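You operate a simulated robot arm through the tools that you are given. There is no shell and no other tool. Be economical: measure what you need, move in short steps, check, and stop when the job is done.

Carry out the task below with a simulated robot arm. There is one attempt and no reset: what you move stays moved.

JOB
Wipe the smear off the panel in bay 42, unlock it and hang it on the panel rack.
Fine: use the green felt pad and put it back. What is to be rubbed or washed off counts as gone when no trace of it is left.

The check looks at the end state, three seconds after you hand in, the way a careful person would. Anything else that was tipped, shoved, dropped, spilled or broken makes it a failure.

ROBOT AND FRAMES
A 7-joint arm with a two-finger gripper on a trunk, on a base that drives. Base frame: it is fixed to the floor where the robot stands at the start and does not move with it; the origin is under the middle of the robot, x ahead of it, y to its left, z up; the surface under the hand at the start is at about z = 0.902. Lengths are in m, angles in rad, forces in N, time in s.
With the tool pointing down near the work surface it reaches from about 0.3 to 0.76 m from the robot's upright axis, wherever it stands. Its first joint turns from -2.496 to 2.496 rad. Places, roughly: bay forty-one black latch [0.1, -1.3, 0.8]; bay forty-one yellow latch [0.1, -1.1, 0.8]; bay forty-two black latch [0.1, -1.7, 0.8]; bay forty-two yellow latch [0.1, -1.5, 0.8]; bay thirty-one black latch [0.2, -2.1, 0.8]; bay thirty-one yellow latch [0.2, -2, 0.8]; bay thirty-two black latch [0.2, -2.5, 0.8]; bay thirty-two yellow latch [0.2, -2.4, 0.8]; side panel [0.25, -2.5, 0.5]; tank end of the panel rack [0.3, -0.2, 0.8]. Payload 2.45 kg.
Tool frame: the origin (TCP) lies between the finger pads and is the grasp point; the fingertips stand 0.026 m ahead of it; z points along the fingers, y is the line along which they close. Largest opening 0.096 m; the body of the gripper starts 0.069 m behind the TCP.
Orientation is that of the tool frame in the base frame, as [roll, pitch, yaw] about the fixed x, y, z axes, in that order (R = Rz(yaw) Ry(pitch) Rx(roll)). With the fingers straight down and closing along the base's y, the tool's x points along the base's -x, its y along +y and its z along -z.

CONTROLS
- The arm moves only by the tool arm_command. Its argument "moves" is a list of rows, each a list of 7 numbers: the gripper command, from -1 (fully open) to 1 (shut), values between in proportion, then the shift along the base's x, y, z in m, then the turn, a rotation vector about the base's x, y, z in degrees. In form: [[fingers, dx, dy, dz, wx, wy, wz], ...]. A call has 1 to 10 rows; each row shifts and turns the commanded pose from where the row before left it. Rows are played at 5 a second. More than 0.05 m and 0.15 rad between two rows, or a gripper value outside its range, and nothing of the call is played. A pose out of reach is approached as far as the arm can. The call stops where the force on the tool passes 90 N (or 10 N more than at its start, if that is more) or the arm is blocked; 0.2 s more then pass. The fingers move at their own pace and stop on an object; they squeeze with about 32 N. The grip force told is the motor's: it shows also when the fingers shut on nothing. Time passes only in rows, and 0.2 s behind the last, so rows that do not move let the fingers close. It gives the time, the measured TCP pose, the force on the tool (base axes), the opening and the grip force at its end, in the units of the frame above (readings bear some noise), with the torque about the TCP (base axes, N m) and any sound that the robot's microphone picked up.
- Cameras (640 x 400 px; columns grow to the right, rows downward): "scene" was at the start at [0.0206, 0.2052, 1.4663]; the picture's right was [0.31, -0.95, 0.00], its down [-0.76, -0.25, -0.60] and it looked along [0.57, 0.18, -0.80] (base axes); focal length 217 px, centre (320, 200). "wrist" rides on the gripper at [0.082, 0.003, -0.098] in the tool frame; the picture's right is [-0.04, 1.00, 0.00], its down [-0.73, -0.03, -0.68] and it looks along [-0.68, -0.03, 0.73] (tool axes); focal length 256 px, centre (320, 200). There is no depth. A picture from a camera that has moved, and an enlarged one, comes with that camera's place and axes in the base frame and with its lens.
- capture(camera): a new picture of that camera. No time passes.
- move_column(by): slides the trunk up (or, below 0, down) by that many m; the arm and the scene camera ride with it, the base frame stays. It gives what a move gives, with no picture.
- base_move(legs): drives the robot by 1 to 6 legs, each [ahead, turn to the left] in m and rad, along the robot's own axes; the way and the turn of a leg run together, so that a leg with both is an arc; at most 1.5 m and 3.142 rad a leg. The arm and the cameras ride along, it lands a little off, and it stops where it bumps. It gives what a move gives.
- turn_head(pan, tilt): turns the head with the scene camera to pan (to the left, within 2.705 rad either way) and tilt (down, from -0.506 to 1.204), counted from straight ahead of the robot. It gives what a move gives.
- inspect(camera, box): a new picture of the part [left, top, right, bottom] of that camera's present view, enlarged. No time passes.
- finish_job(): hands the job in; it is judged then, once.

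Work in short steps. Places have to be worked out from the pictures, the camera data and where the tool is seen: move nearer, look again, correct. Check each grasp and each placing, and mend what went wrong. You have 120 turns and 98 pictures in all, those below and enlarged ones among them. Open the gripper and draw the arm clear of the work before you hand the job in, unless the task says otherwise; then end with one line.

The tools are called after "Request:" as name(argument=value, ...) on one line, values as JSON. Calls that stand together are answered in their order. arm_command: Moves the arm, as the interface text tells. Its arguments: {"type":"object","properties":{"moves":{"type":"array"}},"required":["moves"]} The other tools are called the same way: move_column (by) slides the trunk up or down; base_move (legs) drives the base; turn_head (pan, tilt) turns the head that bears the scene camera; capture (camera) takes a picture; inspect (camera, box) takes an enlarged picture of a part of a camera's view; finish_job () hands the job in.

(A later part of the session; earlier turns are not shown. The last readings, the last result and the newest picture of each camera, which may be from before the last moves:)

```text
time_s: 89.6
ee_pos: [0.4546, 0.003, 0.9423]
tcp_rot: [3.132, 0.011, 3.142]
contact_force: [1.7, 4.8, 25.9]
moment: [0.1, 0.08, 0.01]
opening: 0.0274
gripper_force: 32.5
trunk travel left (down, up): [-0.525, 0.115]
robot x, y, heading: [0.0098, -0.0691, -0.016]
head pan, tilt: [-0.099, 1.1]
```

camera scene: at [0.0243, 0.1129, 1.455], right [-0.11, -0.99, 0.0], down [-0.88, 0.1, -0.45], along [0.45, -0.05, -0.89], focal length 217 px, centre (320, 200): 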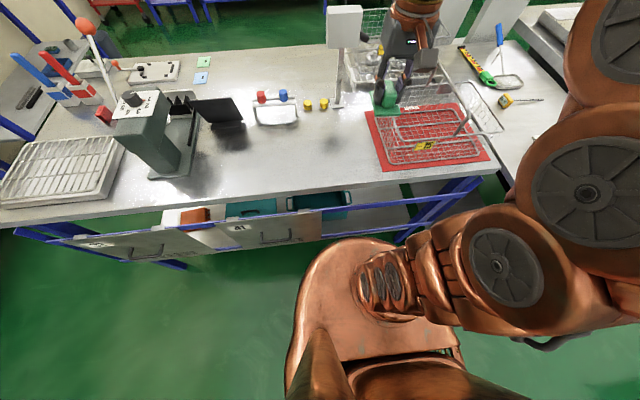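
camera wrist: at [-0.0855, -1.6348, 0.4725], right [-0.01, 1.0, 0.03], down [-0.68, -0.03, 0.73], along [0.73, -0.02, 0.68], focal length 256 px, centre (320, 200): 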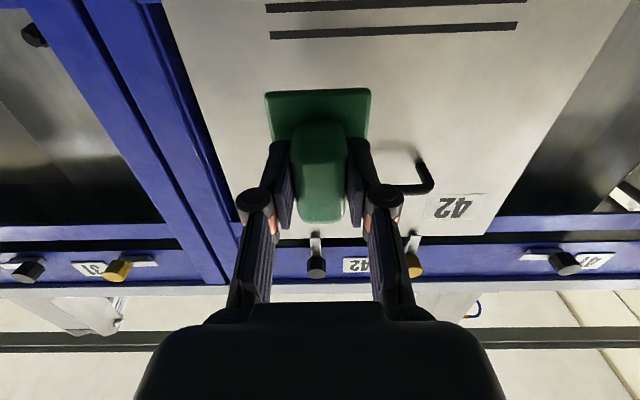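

Firm contact; I release and rise.

Request:
arm_command(moves=[[1, 0, 0, 0.0015, 0, 0, 0], [-0.5, 0, 0, 0, 0, 0, 0], [-1, 0, 0, 0, 0, 0, 0], [-1, 0, 0, 0, 0, 0, 0], [-1, 0, 0, 0, 0, 0, 0], [-1, 0, 0, 0.04, 0, 0, 0], [-1, 0, 0, 0.045, 0, 0, 0], [-1, 0, 0, 0.045, 0, 0, 0], [-1, -0.03, 0, 0.045, 0, 0, 0], [-1, -0.03, 0, 0.045, 0, 0, 0]])

Request:
capture(camera="scene")

Request:
inspect(camera="scene", box=[140, 180, 460, 280])

```text
refused: row 9 steps farther than a row can; nothing moved
```

```text
65 pictures are left
camera scene: at [0.0235, 0.1131, 1.4553], right [-0.11, -0.99, 0.0], down [-0.88, 0.1, -0.45], along [0.45, -0.05, -0.89], focal length 217 px, centre (320, 200)
```

scene: 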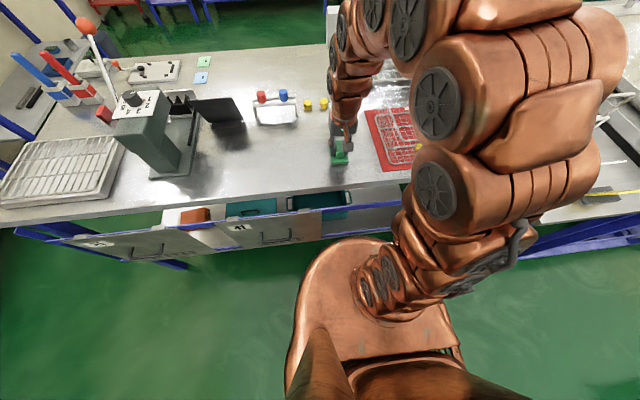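

```text
2.00 times, centred on (300, 230) of scene
camera zoom: at [0.0235, 0.1131, 1.4553], right [-0.11, -0.99, 0.0], down [-0.88, 0.1, -0.45], along [0.45, -0.05, -0.89], focal length 434 px, centre (360, 140)
```

zoom: 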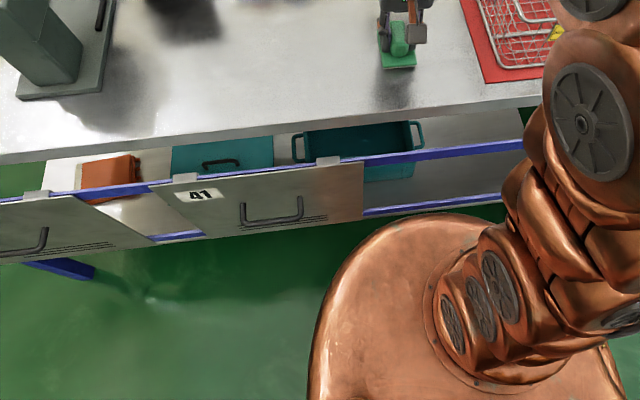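

Request:
arm_command(moves=[[1, 0, 0, 0.0015, 0, 0, 0], [-0.5, 0, 0, 0, 0, 0, 0], [-1, 0, 0, 0, 0, 0, 0], [-1, 0, 0, 0, 0, 0, 0], [-1, 0, 0, 0, 0, 0, 0], [-1, 0, 0, 0.04, 0, 0, 0], [-1, 0, 0, 0.045, 0, 0, 0], [-1, 0, 0, 0.045, 0, 0, 0], [-1, -0.03, 0, 0.035, 0, 0, 0], [-1, -0.03, 0, 0.035, 0, 0, 0]])

Request:
inspect(camera="scene", box=[240, 130, 400, 230])

```text
time_s: 91.8
ee_pos: [0.3956, 0.0038, 1.1455]
tcp_rot: [3.134, 0.005, -3.141]
contact_force: [-0.5, -0.4, -0.4]
moment: [0.02, 0.08, 0.0]
opening: 0.0959
gripper_force: 0.1
trunk travel left (down, up): [-0.525, 0.115]
robot x, y, heading: [0.0072, -0.0592, -0.012]
head pan, tilt: [-0.099, 1.1]
```

```text
4.00 times, centred on (320, 180) of scene
camera zoom: at [0.0248, 0.113, 1.4549], right [-0.11, -0.99, 0.0], down [-0.89, 0.1, -0.45], along [0.45, -0.05, -0.89], focal length 867 px, centre (320, 280)
```

zoom: 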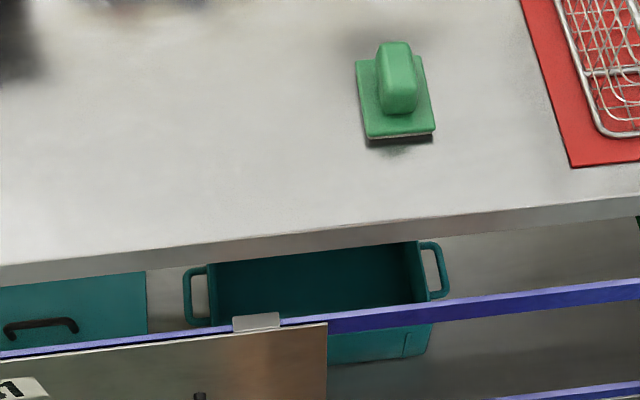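

The pad is back in place. The rail runs at x≈0.32, z≈0.8 and is free from y≈0.07 to beyond −0.2. I drive back to bay 42.

Request:
base_move(legs=[[0, -1.86], [1.5, 0], [0.08, 0], [0, 1.87], [-0.17, 0]])

Request:
move_column(by=-0.27)

Request:
turn_head(pan=-0.15, tilt=0.5)

Request:
capture(camera="scene")

```text
time_s: 109.8
ee_pos: [-0.2672, -1.4671, 1.1449]
tcp_rot: [3.132, 0.006, 3.136]
contact_force: [0.2, 0.0, 0.2]
moment: [-0.03, 0.05, -0.03]
opening: 0.096
gripper_force: 0.0
trunk travel left (down, up): [-0.525, 0.115]
robot x, y, heading: [-0.6512, -1.5338, -0.017]
head pan, tilt: [-0.099, 1.1]
```

```text
time_s: 112.6
ee_pos: [-0.2672, -1.4671, 0.876]
tcp_rot: [3.132, 0.005, 3.139]
contact_force: [-0.8, 0.0, -0.4]
moment: [0.02, 0.0, 0.03]
opening: 0.0961
gripper_force: 0.0
trunk travel left (down, up): [-0.255, 0.385]
robot x, y, heading: [-0.654, -1.5337, -0.018]
head pan, tilt: [-0.099, 1.1]
```

```text
time_s: 113.6
ee_pos: [-0.268, -1.4667, 0.8744]
tcp_rot: [3.133, 0.006, 3.138]
contact_force: [0.6, -0.6, -0.2]
moment: [0.02, -0.02, 0.04]
opening: 0.096
gripper_force: 0.2
trunk travel left (down, up): [-0.255, 0.385]
robot x, y, heading: [-0.6536, -1.5334, -0.016]
head pan, tilt: [-0.15, 0.499]
```

```text
62 pictures are left
camera scene: at [-0.6116, -1.3649, 1.2326], right [-0.17, -0.99, 0.0], down [-0.47, 0.08, -0.88], along [0.87, -0.15, -0.48], focal length 217 px, centre (320, 200)
```

scene: 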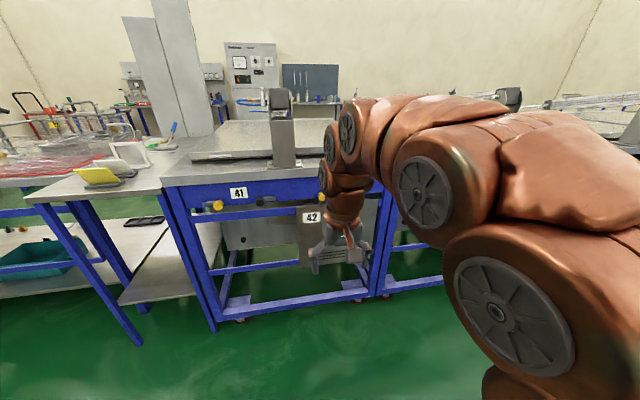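

Robot placed at (−0.654, −1.534). I swing the open tool to horizontal while extending, stopping ~10 cm short of the yellow knob (estimated at y −1.497, z 0.841).

Request:
arm_command(moves=[[-1, 0.03, 0, 0, 0, -8, 0], [-1, 0.03, 0, 0, 0, -8, 0], [-1, 0.03, 0, 0, 0, -8, 0], [-1, 0.03, 0, 0, 0, -8, 0], [-1, 0.03, -0.01, 0, 0, -8, 0], [-1, 0.02, -0.01, 0, 0, -8, 0], [-1, 0.02, -0.01, 0, 0, -8, 0], [-1, 0.02, 0, 0, 0, -8, 0], [-1, 0.01, 0, 0, 0, -8, 0], [-1, 0, 0, 0, 0, -8, 0]])

Request:
arm_command(moves=[[-1, 0, 0, -0.02, 0, -5, 0], [-1, 0, 0, -0.01, 0, -5, 0], [-1, 0, 0, 0, 0, 0, 0]])

Request:
capture(camera="wrist")

```text
time_s: 115.8
ee_pos: [-0.0476, -1.4967, 0.8778]
tcp_rot: [3.118, 1.405, 3.121]
contact_force: [0.4, -0.5, 0.7]
moment: [0.01, 0.03, 0.01]
opening: 0.0959
gripper_force: 0.1
trunk travel left (down, up): [-0.255, 0.385]
robot x, y, heading: [-0.6559, -1.5294, -0.02]
head pan, tilt: [-0.15, 0.499]
```

```text
time_s: 116.6
ee_pos: [-0.0046, -1.4864, 0.8673]
tcp_rot: [0.359, 1.566, 0.365]
contact_force: [-0.4, 0.5, -0.4]
moment: [-0.02, 0.01, -0.02]
opening: 0.0961
gripper_force: 0.0
out of reach, approached as far as the arm can: row 1, 2
trunk travel left (down, up): [-0.255, 0.385]
robot x, y, heading: [-0.6514, -1.535, -0.015]
head pan, tilt: [-0.15, 0.499]
```

```text
61 pictures are left
camera wrist: at [-0.1021, -1.4837, 0.7861], right [-0.01, 1.0, 0.04], down [-0.68, -0.04, 0.73], along [0.73, -0.02, 0.68], focal length 256 px, centre (320, 200)
```

wrist: 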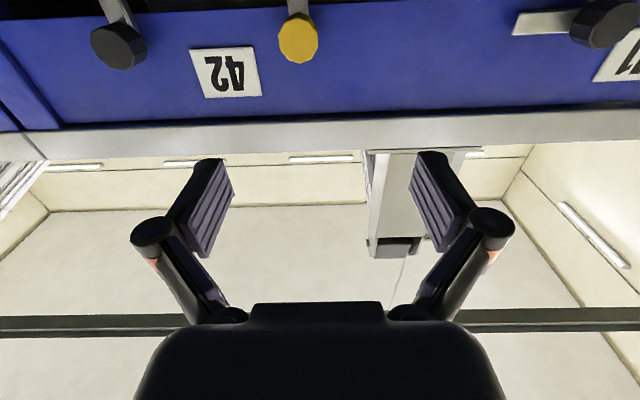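

The yellow knob is at about y −1.499, z 0.83, x≈0.13. I align and approach partially.

Request:
arm_command(moves=[[-1, 0.02, -0.006, -0.018, 0, 0, 0], [-1, 0.03, -0.006, -0.018, 0, 0, 0], [-1, 0.025, 0, 0, 0, 0, 0], [-1, 0, 0, 0, 0, 0, 0]])

Request:
capture(camera="wrist")

Request:
inspect(camera="scene", box=[240, 160, 400, 260])

```text
time_s: 117.6
ee_pos: [0.0715, -1.4997, 0.8324]
tcp_rot: [0.477, 1.566, 0.484]
contact_force: [-0.5, -0.7, 0.0]
moment: [0.0, -0.01, 0.04]
opening: 0.096
gripper_force: 0.0
trunk travel left (down, up): [-0.255, 0.385]
robot x, y, heading: [-0.6556, -1.5299, -0.017]
head pan, tilt: [-0.15, 0.499]
```

```text
60 pictures are left
camera wrist: at [-0.0256, -1.4971, 0.7514], right [-0.01, 1.0, 0.04], down [-0.68, -0.04, 0.73], along [0.73, -0.02, 0.68], focal length 256 px, centre (320, 200)
```

wrist: 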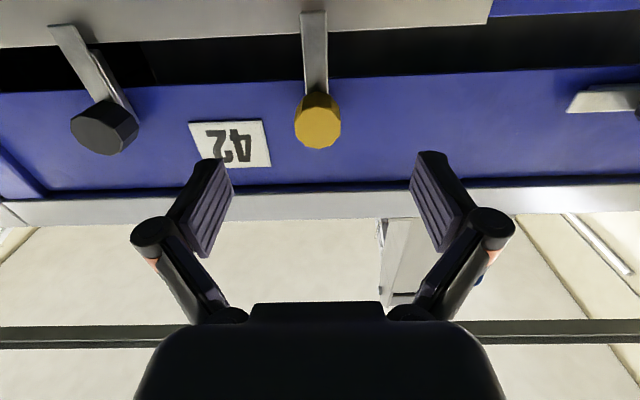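

```text
4.00 times, centred on (320, 210) of scene
camera zoom: at [-0.6115, -1.3649, 1.2326], right [-0.17, -0.99, 0.0], down [-0.47, 0.08, -0.88], along [0.87, -0.15, -0.48], focal length 867 px, centre (320, 160)
```

zoom: 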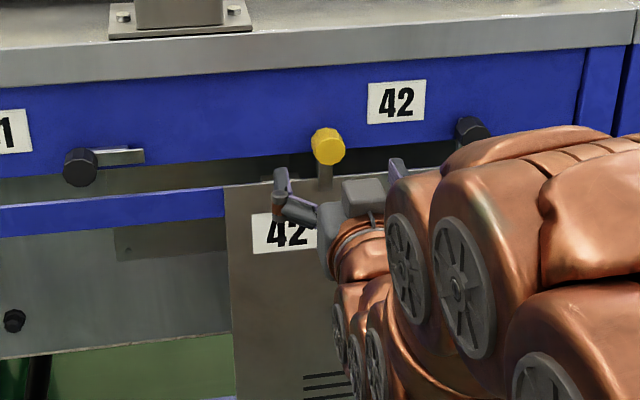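

The knob front is at (0.14, −1.50, 0.832), about 33 mm across. I advance to TCP x≈0.132 and close on it.

Request:
arm_command(moves=[[-1, 0.03, 0, 0, 0, 0, 0], [-1, 0.02, 0, 0, 0, 0, 0], [-1, 0.011, 0, 0, 0, 0, 0], [-1, 0, 0, 0, 0, 0, 0], [0.5, 0, 0, 0, 0, 0, 0], [1, 0, 0, 0, 0, 0, 0], [1, 0, 0, 0, 0, 0, 0], [1, 0, 0, 0, 0, 0, 0], [1, 0, 0, 0, 0, 0, 0]])

Request:
capture(camera="wrist")

```text
time_s: 119.6
ee_pos: [0.131, -1.5012, 0.8321]
tcp_rot: [0.527, 1.565, 0.534]
contact_force: [-2.4, -4.8, -0.1]
moment: [0.03, -0.09, -0.15]
opening: 0.0298
gripper_force: 35.9
trunk travel left (down, up): [-0.255, 0.385]
robot x, y, heading: [-0.6554, -1.5314, -0.021]
head pan, tilt: [-0.15, 0.499]
```

```text
58 pictures are left
camera wrist: at [0.0346, -1.4979, 0.7508], right [-0.01, 1.0, 0.04], down [-0.68, -0.04, 0.73], along [0.73, -0.02, 0.68], focal length 256 px, centre (320, 200)
```

wrist: 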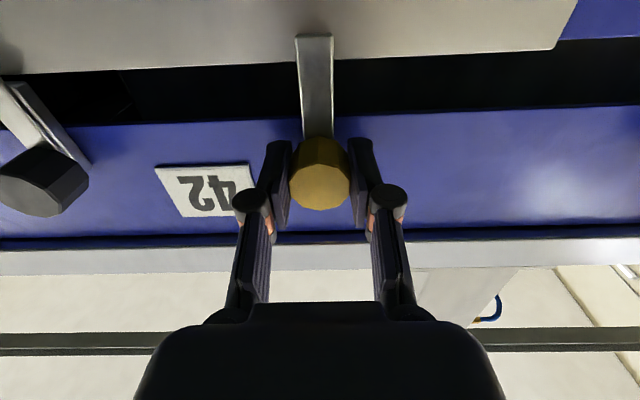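

Knob gripped (30 mm). I turn it about +x (lever from down towards +y), 40° first.

Request:
arm_command(moves=[[1, 0, 0, 0, 8, 0, 0], [1, 0, 0, 0, 8, 0, 0], [1, 0, 0, 0, 8, 0, 0], [1, 0, 0, 0, 8, 0, 0], [1, 0, 0, 0, 8, 0, 0], [1, 0, 0, 0, 0, 0, 0]])

Request:
capture(camera="wrist")

```text
time_s: 121.0
ee_pos: [0.1308, -1.5013, 0.8311]
tcp_rot: [1.555, 0.867, 1.559]
contact_force: [-1.6, -14.1, -0.2]
moment: [0.02, -0.19, -0.38]
opening: 0.03
gripper_force: 44.4
trunk travel left (down, up): [-0.255, 0.385]
robot x, y, heading: [-0.6554, -1.5351, -0.023]
head pan, tilt: [-0.15, 0.499]
```

```text
57 pictures are left
camera wrist: at [0.0346, -1.446, 0.7714], right [-0.01, 0.74, 0.68], down [-0.68, -0.5, 0.53], along [0.73, -0.46, 0.51], focal length 256 px, centre (320, 200)
```

wrist: 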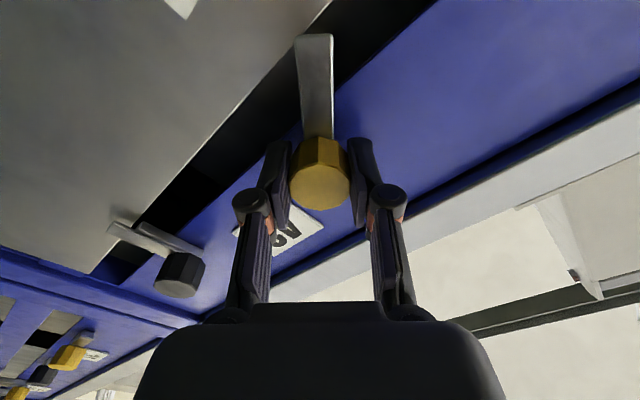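

The lever turns with the grip. I continue to ~90°.

Request:
arm_command(moves=[[1, 0, 0, 0, 8, 0, 0], [1, 0, 0, 0, 8, 0, 0], [1, 0, 0, 0, 8, 0, 0], [1, 0, 0, 0, 8, 0, 0], [1, 0, 0, 0, 8, 0, 0], [1, 0, 0, 0, 8, 0, 0], [1, 0, 0, 0, 0, 0, 0]])

Request:
capture(camera="wrist")

```text
time_s: 122.6
ee_pos: [0.1306, -1.5016, 0.8304]
tcp_rot: [1.564, 0.027, 1.563]
contact_force: [-15.9, -21.4, -13.9]
moment: [-0.04, 0.31, -0.54]
opening: 0.0299
gripper_force: 45.6
trunk travel left (down, up): [-0.255, 0.385]
robot x, y, heading: [-0.6558, -1.5327, -0.016]
head pan, tilt: [-0.15, 0.499]
```

```text
56 pictures are left
camera wrist: at [0.0346, -1.4189, 0.8321], right [-0.01, -0.01, 1.0], down [-0.68, -0.73, -0.01], along [0.73, -0.68, 0.0], focal length 256 px, centre (320, 200)
```

wrist: 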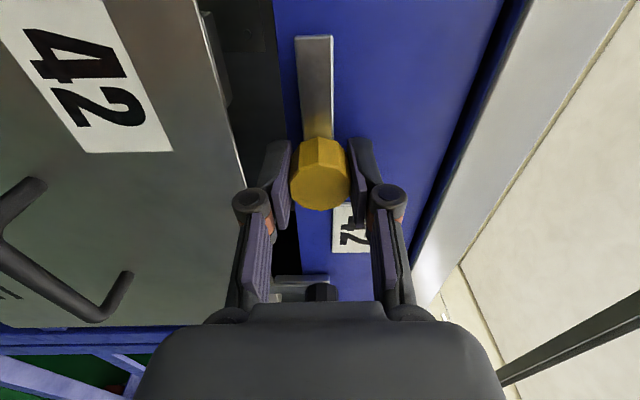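

The yellow lever is horizontal, clear of the panel. I open partially (to ~50 mm), withdraw, and roll back.

Request:
arm_command(moves=[[0, 0, 0, 0, 0, 0, 0], [0, 0, 0, 0, 0, 0, 0], [0, -0.025, 0, 0, 0, 0, 0], [0, -0.035, 0, 0, 0, 0, 0], [0, -0.01, 0, 0, -8, 0, 0], [0, 0, 0, 0, -8, 0, 0], [0, 0, 0, 0, -8, 0, 0], [0, 0, 0, 0, -8, 0, 0], [0, 0, 0, 0, -8, 0, 0], [0, 0, 0, 0, -8, 0, 0]])

Request:
arm_command(moves=[[-0.5, 0, -0.035, 0, -8, 0, 0], [-1, 0, -0.035, 0, -8, 0, 0], [-1, 0, -0.035, 0, -8, 0, 0], [-1, 0, -0.035, 0, -8, 0, 0], [-1, 0, 0, 0, -8, 0, 0], [-1, 0, 0, 0, 0, 0, 0]])

Request:
capture(camera="wrist")

```text
time_s: 124.8
ee_pos: [0.0617, -1.4993, 0.8332]
tcp_rot: [1.557, 0.872, 1.561]
contact_force: [0.8, 0.0, -0.8]
moment: [0.0, -0.03, -0.02]
opening: 0.0481
gripper_force: 0.1
trunk travel left (down, up): [-0.255, 0.385]
robot x, y, heading: [-0.6521, -1.5322, -0.018]
head pan, tilt: [-0.15, 0.499]
```

```text
time_s: 126.2
ee_pos: [0.0605, -1.6395, 0.8319]
tcp_rot: [0.198, 1.567, 0.203]
contact_force: [0.3, 0.2, 0.2]
moment: [-0.04, -0.02, 0.0]
opening: 0.0962
gripper_force: 0.0
trunk travel left (down, up): [-0.255, 0.385]
robot x, y, heading: [-0.6545, -1.5321, -0.021]
head pan, tilt: [-0.15, 0.499]
```

```text
55 pictures are left
camera wrist: at [-0.0357, -1.6365, 0.7506], right [-0.01, 1.0, 0.04], down [-0.68, -0.04, 0.73], along [0.73, -0.02, 0.68], focal length 256 px, centre (320, 200)
```

wrist: 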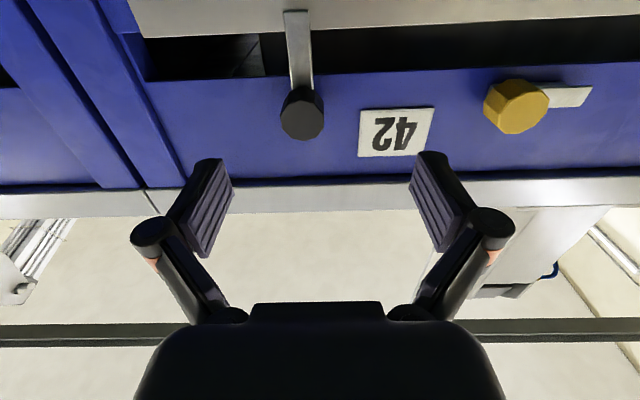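

The yellow lever lies open. The black knob is at y≈−1.651, z≈0.831; I approach and grip it.

Request:
arm_command(moves=[[-1, 0.01, -0.011, 0, 0, 0, 0], [-1, 0.03, 0, 0, 0, 0, 0], [-1, 0.02, 0, 0, 0, 0, 0], [-1, 0.01, 0, 0, 0, 0, 0], [-1, 0, 0, 0, 0, 0, 0], [0.5, 0, 0, 0, 0, 0, 0], [1, 0, 0, 0, 0, 0, 0], [1, 0, 0, 0, 0, 0, 0], [1, 0, 0, 0, 0, 0, 0], [1, 0, 0, 0, 0, 0, 0]])

Request:
arm_command(moves=[[1, 0, 0, 0, -8, 0, 0], [1, 0, 0, 0, -8, 0, 0], [1, 0, 0, 0, -8, 0, 0], [1, 0, 0, 0, -8, 0, 0], [1, 0, 0, 0, -8, 0, 0], [1, 0, 0, 0, 0, 0, 0]])

Request:
capture(camera="wrist")

```text
time_s: 128.4
ee_pos: [0.1314, -1.6505, 0.8326]
tcp_rot: [0.452, 1.565, 0.461]
contact_force: [-1.7, 0.9, -0.1]
moment: [0.01, -0.03, 0.03]
opening: 0.0302
gripper_force: 36.6
trunk travel left (down, up): [-0.255, 0.385]
robot x, y, heading: [-0.6571, -1.5361, -0.016]
head pan, tilt: [-0.15, 0.499]
```

```text
time_s: 129.8
ee_pos: [0.1327, -1.6496, 0.8308]
tcp_rot: [-1.572, 0.872, -1.562]
contact_force: [13.2, 2.6, 3.5]
moment: [-0.02, 0.0, 0.09]
opening: 0.03
gripper_force: 44.9
trunk travel left (down, up): [-0.255, 0.385]
robot x, y, heading: [-0.6535, -1.5342, -0.02]
head pan, tilt: [-0.15, 0.499]
```

```text
54 pictures are left
camera wrist: at [0.0349, -1.7008, 0.7685], right [-0.01, 0.79, -0.61], down [-0.68, 0.44, 0.58], along [0.73, 0.42, 0.54], focal length 256 px, centre (320, 200)
```

wrist: 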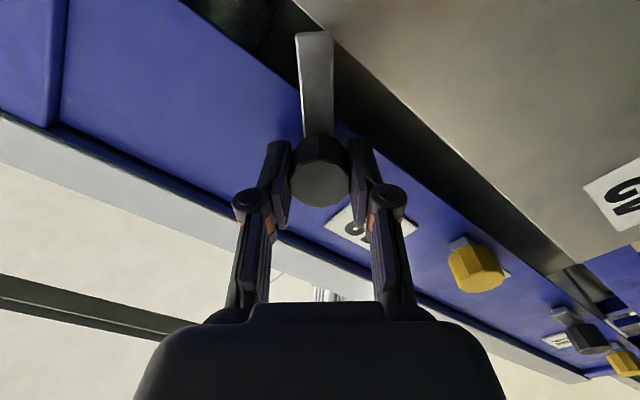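

The lever follows; I finish the turn.

Request:
arm_command(moves=[[1, 0, 0, 0, -8, 0, 0], [1, 0, 0, 0, -8, 0, 0], [1, 0, 0, 0, -8, 0, 0], [1, 0, 0, 0, -8, 0, 0], [1, 0, 0, 0, -8, 0, 0], [1, 0, 0, 0, -8, 0, 0], [1, 0, 0, 0, -3, 0, 0], [1, 0, 0, 0, 0, 0, 0]])

Request:
capture(camera="wrist")

```text
time_s: 131.6
ee_pos: [0.1311, -1.6501, 0.8311]
tcp_rot: [-1.581, -0.017, -1.565]
contact_force: [2.5, 13.7, 0.6]
moment: [0.45, -0.04, 0.45]
opening: 0.0302
gripper_force: 44.8
trunk travel left (down, up): [-0.255, 0.385]
robot x, y, heading: [-0.6535, -1.5319, -0.015]
head pan, tilt: [-0.15, 0.499]
```

```text
53 pictures are left
camera wrist: at [0.0348, -1.7319, 0.8311], right [-0.01, 0.02, -1.0], down [-0.68, 0.73, 0.02], along [0.73, 0.68, 0.01], focal length 256 px, centre (320, 200)
```

wrist: 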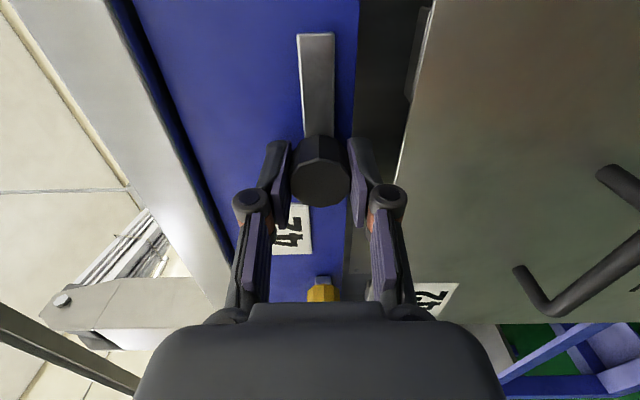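

Both levers are open now. I release partially, withdraw, and lower the trunk to the handle height (z≈0.65), keeping fingers closing vertically for the handle bar.

Request:
arm_command(moves=[[0, 0, 0, 0, 0, 0, 0], [0, 0, 0, 0, 0, 0, 0], [0, -0.025, 0, 0, 0, 0, 0], [0, -0.035, 0, 0, 0, 0, 0], [0, -0.03, 0.03, 0, 0, 0, 0], [0, -0.03, 0.03, 0, 0, 0, 0], [0, 0, 0.022, 0, 0, 0, 0], [0, 0, 0, 0, 0, 0, 0]])

Request:
move_column(by=-0.18)

Request:
capture(camera="wrist")

Request:
capture(camera="scene")

```text
time_s: 133.4
ee_pos: [0.0116, -1.5664, 0.8299]
tcp_rot: [-1.582, -0.015, -1.565]
contact_force: [-0.4, 0.7, 0.3]
moment: [0.01, 0.03, 0.0]
opening: 0.0482
gripper_force: 0.0
trunk travel left (down, up): [-0.255, 0.385]
robot x, y, heading: [-0.6567, -1.5334, -0.018]
head pan, tilt: [-0.15, 0.499]
```

```text
time_s: 135.4
ee_pos: [0.0112, -1.5672, 0.6498]
tcp_rot: [-1.58, -0.016, -1.565]
contact_force: [-0.1, 1.5, 0.3]
moment: [-0.01, 0.0, 0.0]
opening: 0.0483
gripper_force: 0.0
trunk travel left (down, up): [-0.075, 0.565]
robot x, y, heading: [-0.6535, -1.5342, -0.014]
head pan, tilt: [-0.15, 0.499]
```

```text
52 pictures are left
camera wrist: at [-0.0864, -1.6495, 0.6498], right [-0.01, 0.03, -1.0], down [-0.68, 0.73, 0.02], along [0.73, 0.68, 0.01], focal length 256 px, centre (320, 200)
```

wrist: 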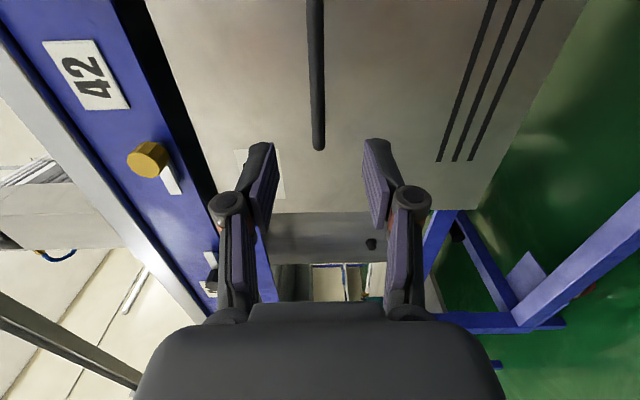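

```text
51 pictures are left
camera scene: at [-0.6116, -1.3651, 1.0527], right [-0.17, -0.99, 0.0], down [-0.47, 0.08, -0.88], along [0.87, -0.15, -0.48], focal length 217 px, centre (320, 200)
```

scene: 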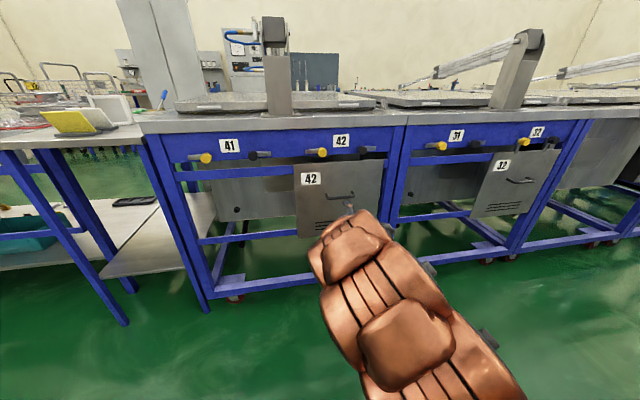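

The levers are both open and the panel is clean. The handle bar at z≈0.652 is centred between the fingers; I advance to it.

Request:
arm_command(moves=[[0, 0.04, 0, 0.002, 0, 0, 0], [0, 0.04, 0, 0, 0, 0, 0], [0, 0.02, 0, 0, 0, 0, 0], [0, 0.01, 0, 0, 0, 0, 0], [0, 0, 0, 0, 0, 0, 0]])

Request:
capture(camera="wrist")

Request:
inspect(camera="scene", box=[260, 130, 420, 230])

```text
time_s: 136.6
ee_pos: [0.1213, -1.5688, 0.6518]
tcp_rot: [-1.576, -0.014, -1.565]
contact_force: [-0.9, -0.4, -0.5]
moment: [-0.01, 0.01, -0.02]
opening: 0.0481
gripper_force: 0.0
trunk travel left (down, up): [-0.075, 0.565]
robot x, y, heading: [-0.6539, -1.5318, -0.015]
head pan, tilt: [-0.15, 0.499]
```

```text
50 pictures are left
camera wrist: at [0.0239, -1.6503, 0.6519], right [-0.01, 0.03, -1.0], down [-0.68, 0.73, 0.02], along [0.73, 0.68, 0.01], focal length 256 px, centre (320, 200)
```

wrist: 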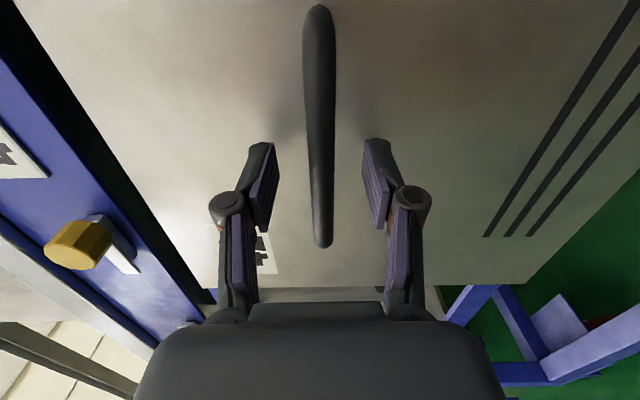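

```text
4.00 times, centred on (340, 180) of scene
camera zoom: at [-0.6116, -1.3651, 1.0526], right [-0.17, -0.99, 0.0], down [-0.47, 0.08, -0.88], along [0.87, -0.15, -0.48], focal length 867 px, centre (240, 280)
```

zoom: 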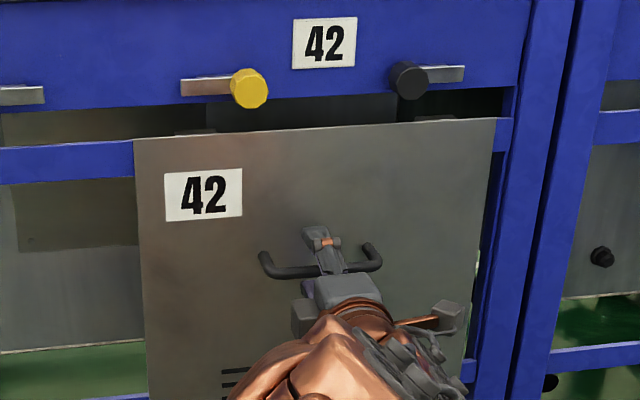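

Centred on the handle. I advance 5 mm more so the fingertips nearly touch the panel (limits tipping), then close.

Request:
arm_command(moves=[[0, 0.003, 0, 0, 0, 0, 0], [0, 0.003, 0, 0, 0, 0, 0], [0, 0, 0, 0, 0, 0, 0], [1, 0, 0, 0, 0, 0, 0], [1, 0, 0, 0, 0, 0, 0], [1, 0, 0, 0, 0, 0, 0], [1, 0, 0, 0, 0, 0, 0]])

Request:
capture(camera="wrist")

```text
time_s: 138.2
ee_pos: [0.1264, -1.569, 0.6522]
tcp_rot: [-1.579, -0.014, -1.565]
contact_force: [-2.1, -0.9, -0.5]
moment: [0.35, 0.0, -0.15]
opening: 0.0102
gripper_force: 31.4
trunk travel left (down, up): [-0.075, 0.565]
robot x, y, heading: [-0.65, -1.533, -0.017]
head pan, tilt: [-0.15, 0.499]
```

```text
48 pictures are left
camera wrist: at [0.0294, -1.6505, 0.6516], right [-0.01, 0.03, -1.0], down [-0.68, 0.73, 0.03], along [0.73, 0.68, 0.01], focal length 256 px, centre (320, 200)
```

wrist: 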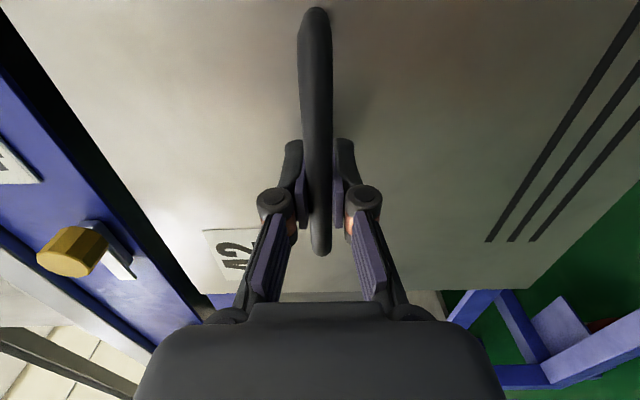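

Handle bar gripped (10 mm). I lift 15 mm with the arm and read the force.

Request:
arm_command(moves=[[1, 0, 0, 0.005, 0, 0, 0], [1, 0, 0, 0.005, 0, 0, 0], [1, 0, 0, 0.005, 0, 0, 0], [1, 0, 0, 0, 0, 0, 0]])

Request:
inspect(camera="scene", box=[260, 130, 420, 230])

```text
time_s: 139.2
ee_pos: [0.1268, -1.5685, 0.6678]
tcp_rot: [-1.58, -0.016, -1.566]
contact_force: [-2.1, -1.6, -7.7]
moment: [0.12, -0.04, -0.29]
opening: 0.01
gripper_force: 32.2
trunk travel left (down, up): [-0.075, 0.565]
robot x, y, heading: [-0.6564, -1.5365, -0.017]
head pan, tilt: [-0.15, 0.499]
```

```text
4.00 times, centred on (340, 180) of scene
camera zoom: at [-0.6113, -1.3652, 1.0526], right [-0.17, -0.99, 0.0], down [-0.47, 0.08, -0.88], along [0.87, -0.15, -0.48], focal length 867 px, centre (240, 280)
```

zoom: 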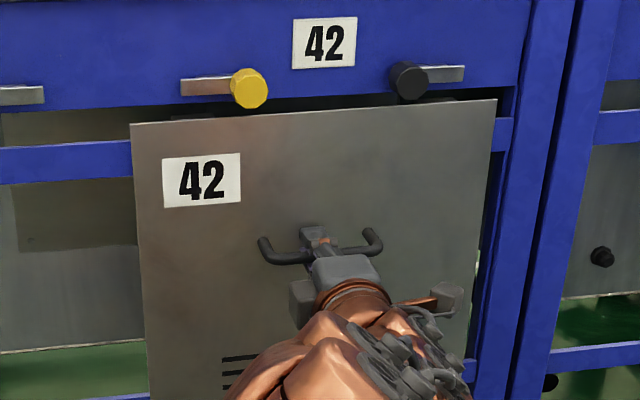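

The panel is on the gripper (~0.75 kg). I lift 10 mm more and pull back carefully.

Request:
arm_command(moves=[[1, 0, 0, 0.005, 0, 0, 0], [1, 0, 0, 0.005, 0, 0, 0], [1, 0, 0, 0, 0, 0, 0], [1, -0.006, 0, 0, 0, 0, 0], [1, -0.006, 0, 0, 0, 0, 0], [1, 0, 0, 0, 0, 0, 0]])

Request:
inspect(camera="scene", box=[260, 130, 420, 230])

```text
time_s: 140.6
ee_pos: [0.1155, -1.5689, 0.677]
tcp_rot: [-1.579, -0.015, -1.565]
contact_force: [-2.2, -0.9, -7.2]
moment: [0.12, -0.02, 0.39]
opening: 0.0098
gripper_force: 31.9
trunk travel left (down, up): [-0.075, 0.565]
robot x, y, heading: [-0.6574, -1.5369, -0.017]
head pan, tilt: [-0.15, 0.499]
```

```text
4.00 times, centred on (340, 180) of scene
camera zoom: at [-0.6113, -1.3652, 1.0526], right [-0.17, -0.99, 0.0], down [-0.47, 0.08, -0.88], along [0.87, -0.15, -0.48], focal length 867 px, centre (240, 280)
```

zoom: 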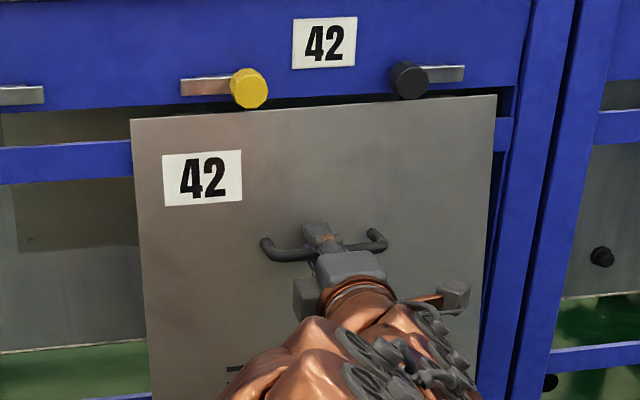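

No resistance so far; I pull 25 mm more and check whether the hooks are free.

Request:
arm_command(moves=[[1, -0.008, 0, 0, 0, 0, 0], [1, -0.008, 0, 0, 0, 0, 0], [1, -0.008, 0, 0, 0, 0, 0], [1, 0, 0, 0, 0, 0, 0]])

Request:
inspect(camera="scene", box=[260, 130, 420, 230])

Request:
capture(camera="wrist")

```text
time_s: 141.6
ee_pos: [0.0898, -1.5667, 0.6782]
tcp_rot: [-1.578, -0.015, -1.566]
contact_force: [-2.1, 0.6, -7.2]
moment: [0.15, -0.08, 0.31]
opening: 0.0099
gripper_force: 31.9
trunk travel left (down, up): [-0.075, 0.565]
robot x, y, heading: [-0.6566, -1.5356, -0.013]
head pan, tilt: [-0.15, 0.499]
```

```text
4.00 times, centred on (340, 180) of scene
camera zoom: at [-0.6114, -1.3651, 1.0526], right [-0.17, -0.99, 0.0], down [-0.47, 0.08, -0.88], along [0.87, -0.15, -0.48], focal length 867 px, centre (240, 280)
```

zoom: 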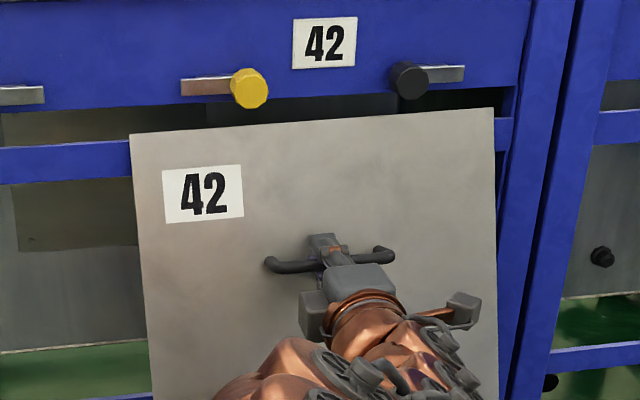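

```text
44 pictures are left
camera wrist: at [-0.0068, -1.6493, 0.677], right [-0.01, 0.03, -1.0], down [-0.68, 0.73, 0.02], along [0.73, 0.68, 0.01], focal length 256 px, centre (320, 200)
```

wrist: 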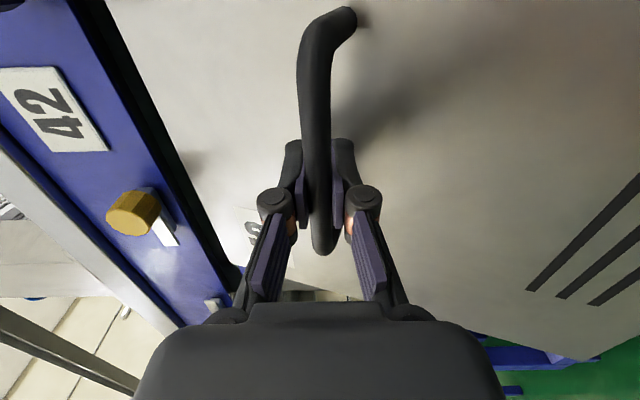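

The panel is tilting about the bar (top leaning towards the rail, bottom to me). I tip the tool up 16° to straighten it, with a slight lift.

Request:
arm_command(moves=[[1, 0, 0, 0.003, 0, -5, 0], [1, 0, 0, 0.002, 0, -5, 0], [1, 0, 0, 0, 0, -6, 0], [1, 0, 0, 0, 0, 0, 0]])

Request:
inspect(camera="scene", box=[260, 130, 420, 230])

Request:
capture(camera="wrist")

```text
time_s: 142.6
ee_pos: [0.0908, -1.5678, 0.6819]
tcp_rot: [-1.299, -0.016, -1.572]
contact_force: [-0.6, -0.8, -7.3]
moment: [0.17, -0.01, 0.2]
opening: 0.01
gripper_force: 32.1
trunk travel left (down, up): [-0.075, 0.565]
robot x, y, heading: [-0.6588, -1.5308, -0.012]
head pan, tilt: [-0.15, 0.499]
```

```text
4.00 times, centred on (340, 180) of scene
camera zoom: at [-0.6113, -1.3652, 1.0526], right [-0.17, -0.99, 0.0], down [-0.47, 0.08, -0.88], along [0.87, -0.15, -0.48], focal length 867 px, centre (240, 280)
```

zoom: 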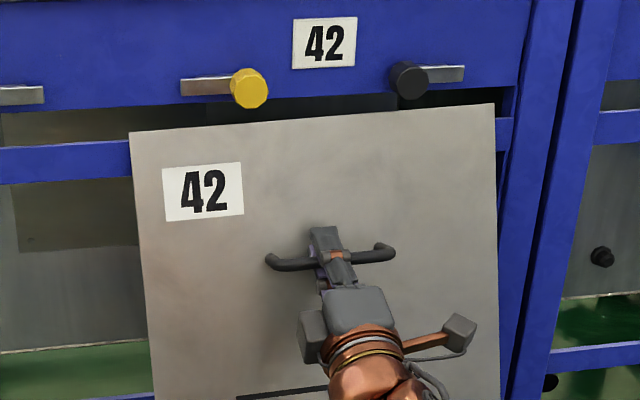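

```text
42 pictures are left
camera wrist: at [-0.0024, -1.6497, 0.6541], right [0.27, 0.03, -0.96], down [-0.66, 0.73, -0.17], along [0.7, 0.68, 0.21], focal length 256 px, centre (320, 200)
```

wrist: 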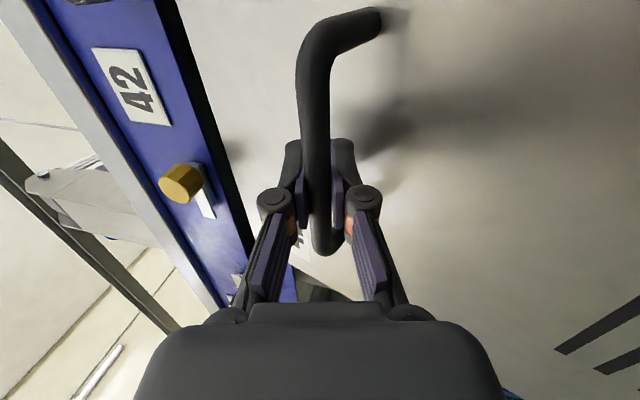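

The panel's tilt (~14°) didn't follow the tool, so it pivots on the bar; weight is fully on the gripper. I raise it 5 mm and pull 20 mm more to see if the top comes along.

Request:
arm_command(moves=[[1, 0, 0, 0.005, 0, 0, 0], [1, -0.01, 0, 0, 0, 0, 0], [1, -0.01, 0, 0, 0, 0, 0], [1, 0, 0, 0, 0, 0, 0]])

Request:
inspect(camera="scene", box=[260, 130, 420, 230])

```text
time_s: 143.6
ee_pos: [0.0708, -1.5666, 0.6868]
tcp_rot: [-1.299, -0.016, -1.565]
contact_force: [25.0, 7.0, 5.7]
moment: [0.71, 0.03, 0.16]
opening: 0.0107
gripper_force: 32.4
trunk travel left (down, up): [-0.075, 0.565]
robot x, y, heading: [-0.6514, -1.5333, -0.018]
head pan, tilt: [-0.15, 0.499]
```

```text
4.00 times, centred on (340, 180) of scene
camera zoom: at [-0.6108, -1.3649, 1.0527], right [-0.17, -0.99, 0.0], down [-0.47, 0.08, -0.88], along [0.87, -0.15, -0.48], focal length 867 px, centre (240, 280)
```

zoom: 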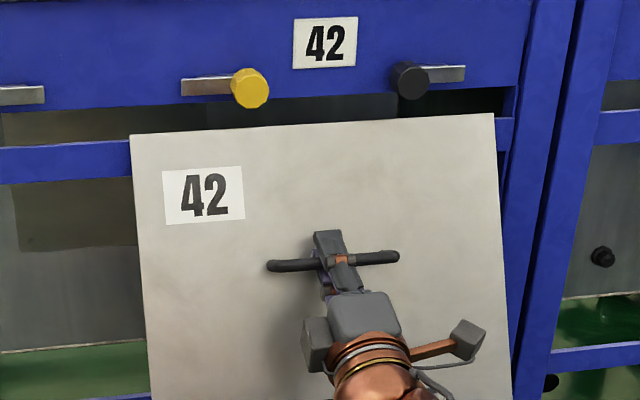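

The top hooks still catch on the rail (25 N). I go forward again to let it hang upright, level the tool, and then lift higher before pulling.

Request:
arm_command(moves=[[1, 0.02, 0, 0, 0, 5, 0], [1, 0.015, 0, 0, 0, 5, 0], [1, 0.015, 0, 0, 0, 6, 0], [1, 0.006, 0, -0.004, 0, 0, 0], [1, 0, 0, 0, 0, 0, 0]])

Request:
inspect(camera="scene", box=[270, 130, 400, 180])

Request:
capture(camera="wrist")

```text
time_s: 144.8
ee_pos: [0.1283, -1.5677, 0.6817]
tcp_rot: [-1.584, -0.017, -1.568]
contact_force: [-23.5, 2.6, -29.5]
moment: [0.67, -0.14, -0.12]
opening: 0.0102
gripper_force: 31.8
trunk travel left (down, up): [-0.075, 0.565]
robot x, y, heading: [-0.6551, -1.5383, -0.019]
head pan, tilt: [-0.15, 0.499]
```

```text
4.92 times, centred on (335, 155) of scene
camera zoom: at [-0.6112, -1.3651, 1.0524], right [-0.17, -0.99, 0.0], down [-0.47, 0.08, -0.88], along [0.87, -0.15, -0.48], focal length 1067 px, centre (246, 422)
```

zoom: 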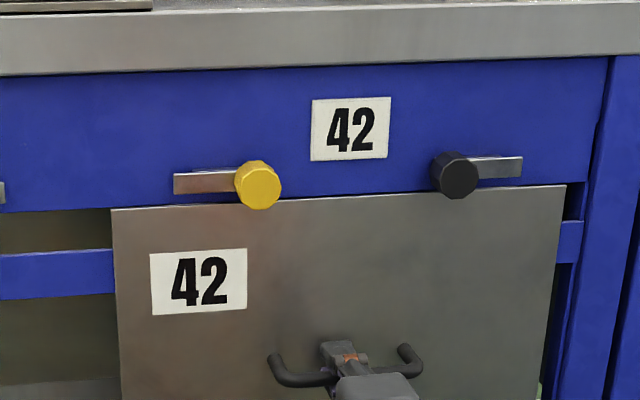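

```text
39 pictures are left
camera wrist: at [0.0301, -1.6496, 0.6804], right [-0.01, 0.02, -1.0], down [-0.68, 0.73, 0.03], along [0.73, 0.68, 0.01], focal length 256 px, centre (320, 200)
```

wrist: 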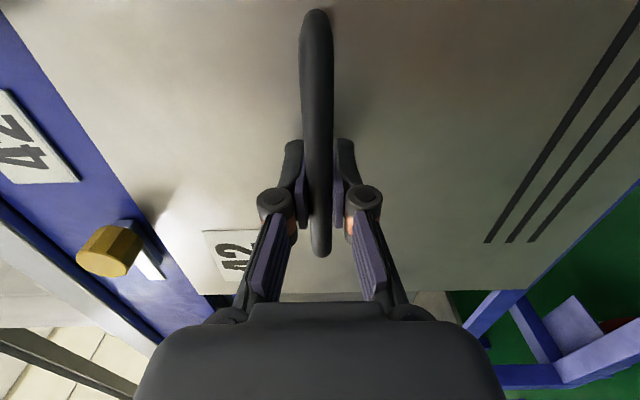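

It's now pressing against the frame. I set the panel back down on its rail, and regrip deeper so that the fingertips bear on the panel and keep it upright.

Request:
arm_command(moves=[[1, -0.002, 0, -0.004, 0, 0, 0], [1, 0, 0, -0.01, 0, 0, 0], [1, 0, 0, -0.01, 0, 0, 0], [1, 0, 0, -0.005, 0, 0, 0], [1, 0, 0, 0, 0, 0, 0]])

```text
time_s: 146.0
ee_pos: [0.1246, -1.569, 0.6544]
tcp_rot: [-1.579, -0.013, -1.564]
contact_force: [-1.5, 0.4, -7.1]
moment: [0.21, -0.02, 0.27]
opening: 0.0104
gripper_force: 32.3
trunk travel left (down, up): [-0.075, 0.565]
robot x, y, heading: [-0.655, -1.5315, -0.012]
head pan, tilt: [-0.15, 0.499]
```

Request:
arm_command(moves=[[1, 0.001, 0, -0.002, 0, 0, 0], [1, 0, 0, -0.002, 0, 0, 0], [1, 0, 0, 0, 0, 0, 0]])

Request:
inspect(camera="scene", box=[260, 130, 420, 230])

```text
time_s: 146.8
ee_pos: [0.1245, -1.5677, 0.6525]
tcp_rot: [-1.576, -0.014, -1.564]
contact_force: [3.9, 3.0, 7.4]
moment: [0.61, 0.06, 0.0]
opening: 0.0101
gripper_force: 32.3
trunk travel left (down, up): [-0.075, 0.565]
robot x, y, heading: [-0.653, -1.5328, -0.015]
head pan, tilt: [-0.15, 0.499]
```

```text
4.00 times, centred on (340, 180) of scene
camera zoom: at [-0.6118, -1.365, 1.0528], right [-0.17, -0.99, 0.0], down [-0.47, 0.08, -0.88], along [0.87, -0.15, -0.48], focal length 867 px, centre (240, 280)
```

zoom: 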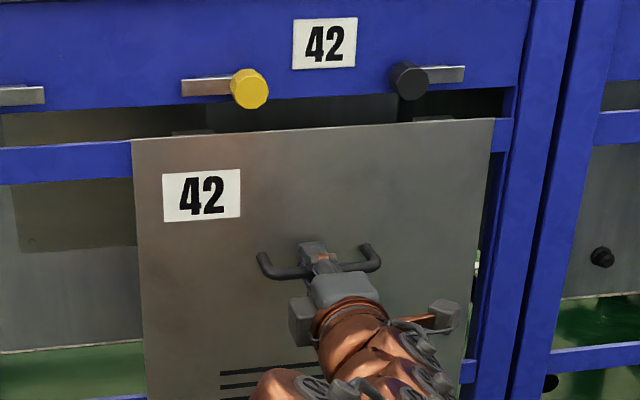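

It rests on the rail again. I open slightly, advance until the tips touch the panel, and close.

Request:
arm_command(moves=[[0.5, 0, 0, 0.001, 0, 0, 0], [0.5, 0, 0, 0, 0, 0, 0], [0.5, 0.003, 0, 0, 0, 0, 0], [0.5, 0.003, 0, 0, 0, 0, 0], [0.5, 0, 0, 0, 0, 0, 0]])

```text
time_s: 148.0
ee_pos: [0.1321, -1.5685, 0.6505]
tcp_rot: [-1.58, -0.016, -1.566]
contact_force: [0.8, 0.3, -0.4]
moment: [0.03, -0.02, -0.01]
opening: 0.0237
gripper_force: 0.2
trunk travel left (down, up): [-0.075, 0.565]
robot x, y, heading: [-0.655, -1.5337, -0.017]
head pan, tilt: [-0.15, 0.499]
```

Request:
arm_command(moves=[[0.5, 0.002, 0, 0, 0, 0, 0], [0.5, 0.002, 0, 0, 0, 0, 0], [0.5, 0, 0, 0, 0, 0, 0]])

```text
time_s: 148.8
ee_pos: [0.1354, -1.5683, 0.6502]
tcp_rot: [-1.58, -0.015, -1.564]
contact_force: [-21.8, 0.0, -1.3]
moment: [-0.06, 0.09, 0.17]
opening: 0.0256
gripper_force: 1.1
trunk travel left (down, up): [-0.075, 0.565]
robot x, y, heading: [-0.6552, -1.5316, -0.017]
head pan, tilt: [-0.15, 0.499]
```

Tips bear on the panel. I close, ease off slightly, and lift ~12 mm.

Request:
arm_command(moves=[[1, 0, 0, 0, 0, 0, 0], [1, 0, 0, 0, 0, 0, 0], [1, 0, 0, 0, 0, 0, 0], [1, -0.001, 0, 0.004, 0, 0, 0], [1, 0, 0, 0.004, 0, 0, 0], [1, 0, 0, 0.004, 0, 0, 0], [1, 0, 0, 0, 0, 0, 0]])

Request:
capture(camera="wrist")

```text
time_s: 150.4
ee_pos: [0.1355, -1.5677, 0.6614]
tcp_rot: [-1.58, -0.016, -1.567]
contact_force: [-1.2, -0.5, -7.3]
moment: [0.0, 0.02, 0.23]
opening: 0.0097
gripper_force: 32.1
trunk travel left (down, up): [-0.075, 0.565]
robot x, y, heading: [-0.6523, -1.5311, -0.021]
head pan, tilt: [-0.15, 0.499]
```

```text
37 pictures are left
camera wrist: at [0.0381, -1.6497, 0.662], right [-0.01, 0.02, -1.0], down [-0.68, 0.73, 0.02], along [0.73, 0.68, 0.01], focal length 256 px, centre (320, 200)
```

wrist: 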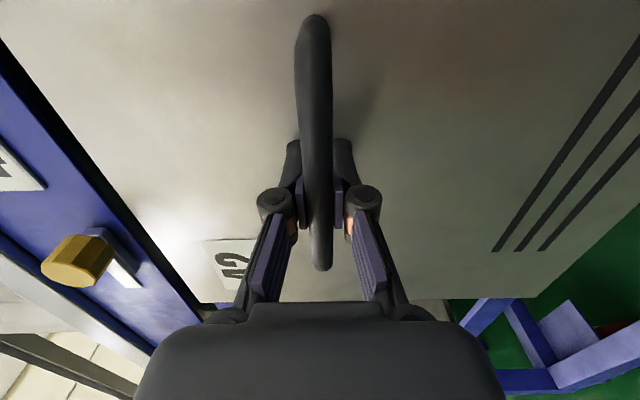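

Now I lift to 26 mm total, then tip the top slightly towards me and pull back.

Request:
arm_command(moves=[[1, 0, 0, 0.005, 0, 0, 0], [1, 0, 0, 0.005, 0, 0, 0], [1, 0, 0, 0.005, 0, 0, 0], [1, 0, 0, 0, 0, 0, 0]])

Request:
arm_command(moves=[[1, -0.004, 0, 0, 0, -2, 0], [1, -0.004, 0, 0, 0, -2, 0], [1, -0.004, 0, 0, 0, -2, 0], [1, 0, 0, 0, 0, 0, 0]])

Request:
inspect(camera="scene", box=[260, 130, 420, 230])

```text
time_s: 151.4
ee_pos: [0.1359, -1.5685, 0.6777]
tcp_rot: [-1.581, -0.014, -1.565]
contact_force: [-3.4, 0.9, -7.9]
moment: [0.09, -0.14, -0.68]
opening: 0.0097
gripper_force: 32.1
trunk travel left (down, up): [-0.075, 0.565]
robot x, y, heading: [-0.6574, -1.5321, -0.018]
head pan, tilt: [-0.15, 0.499]
```

```text
time_s: 152.4
ee_pos: [0.1234, -1.5687, 0.6773]
tcp_rot: [-1.472, -0.016, -1.567]
contact_force: [0.0, 1.0, -7.7]
moment: [0.02, 0.2, -0.03]
opening: 0.0097
gripper_force: 32.0
trunk travel left (down, up): [-0.075, 0.565]
robot x, y, heading: [-0.6558, -1.5352, -0.015]
head pan, tilt: [-0.15, 0.499]
```

```text
4.00 times, centred on (340, 180) of scene
camera zoom: at [-0.6112, -1.3651, 1.0526], right [-0.17, -0.99, 0.0], down [-0.47, 0.08, -0.88], along [0.87, -0.15, -0.48], focal length 867 px, centre (240, 280)
```

zoom: 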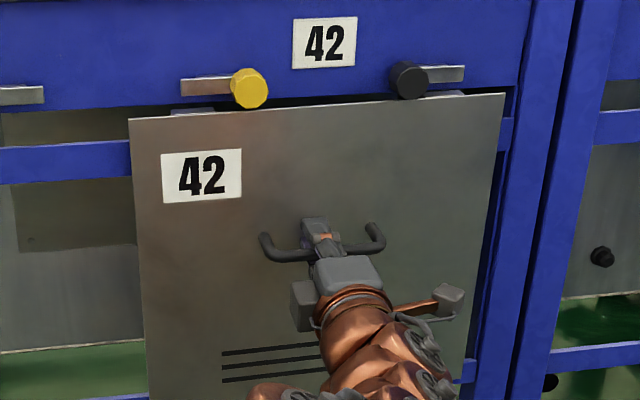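

The panel is held upright now (moment 0.2 N m) and the hooks appear above the top edge. I keep pulling back.

Request:
arm_command(moves=[[1, -0.008, 0, 0, 0, 0, 0], [1, -0.008, 0, 0, 0, 0, 0], [1, -0.01, 0, 0, 0, 0, 0], [1, -0.01, 0, 0, 0, 0, 0], [1, 0, 0, 0, 0, 0, 0]])

Request:
inspect(camera="scene", box=[260, 130, 420, 230])

```text
time_s: 153.6
ee_pos: [0.0874, -1.567, 0.6784]
tcp_rot: [-1.474, -0.015, -1.566]
contact_force: [-0.2, -0.3, -7.2]
moment: [0.03, 0.18, -0.02]
opening: 0.0097
gripper_force: 31.6
trunk travel left (down, up): [-0.075, 0.565]
robot x, y, heading: [-0.6559, -1.5347, -0.018]
head pan, tilt: [-0.15, 0.499]
```

```text
4.00 times, centred on (340, 180) of scene
camera zoom: at [-0.6112, -1.3651, 1.0526], right [-0.17, -0.99, 0.0], down [-0.47, 0.08, -0.88], along [0.87, -0.15, -0.48], focal length 867 px, centre (240, 280)
```

zoom: 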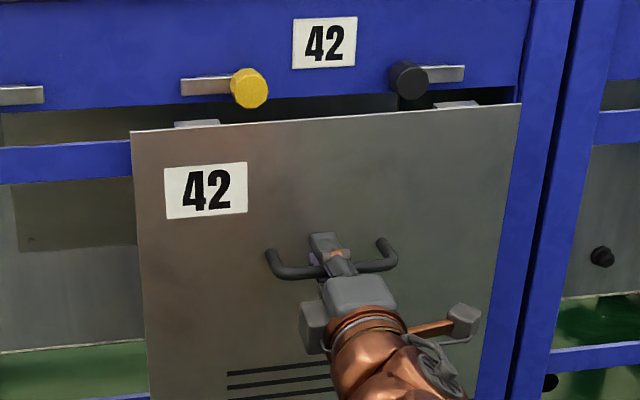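

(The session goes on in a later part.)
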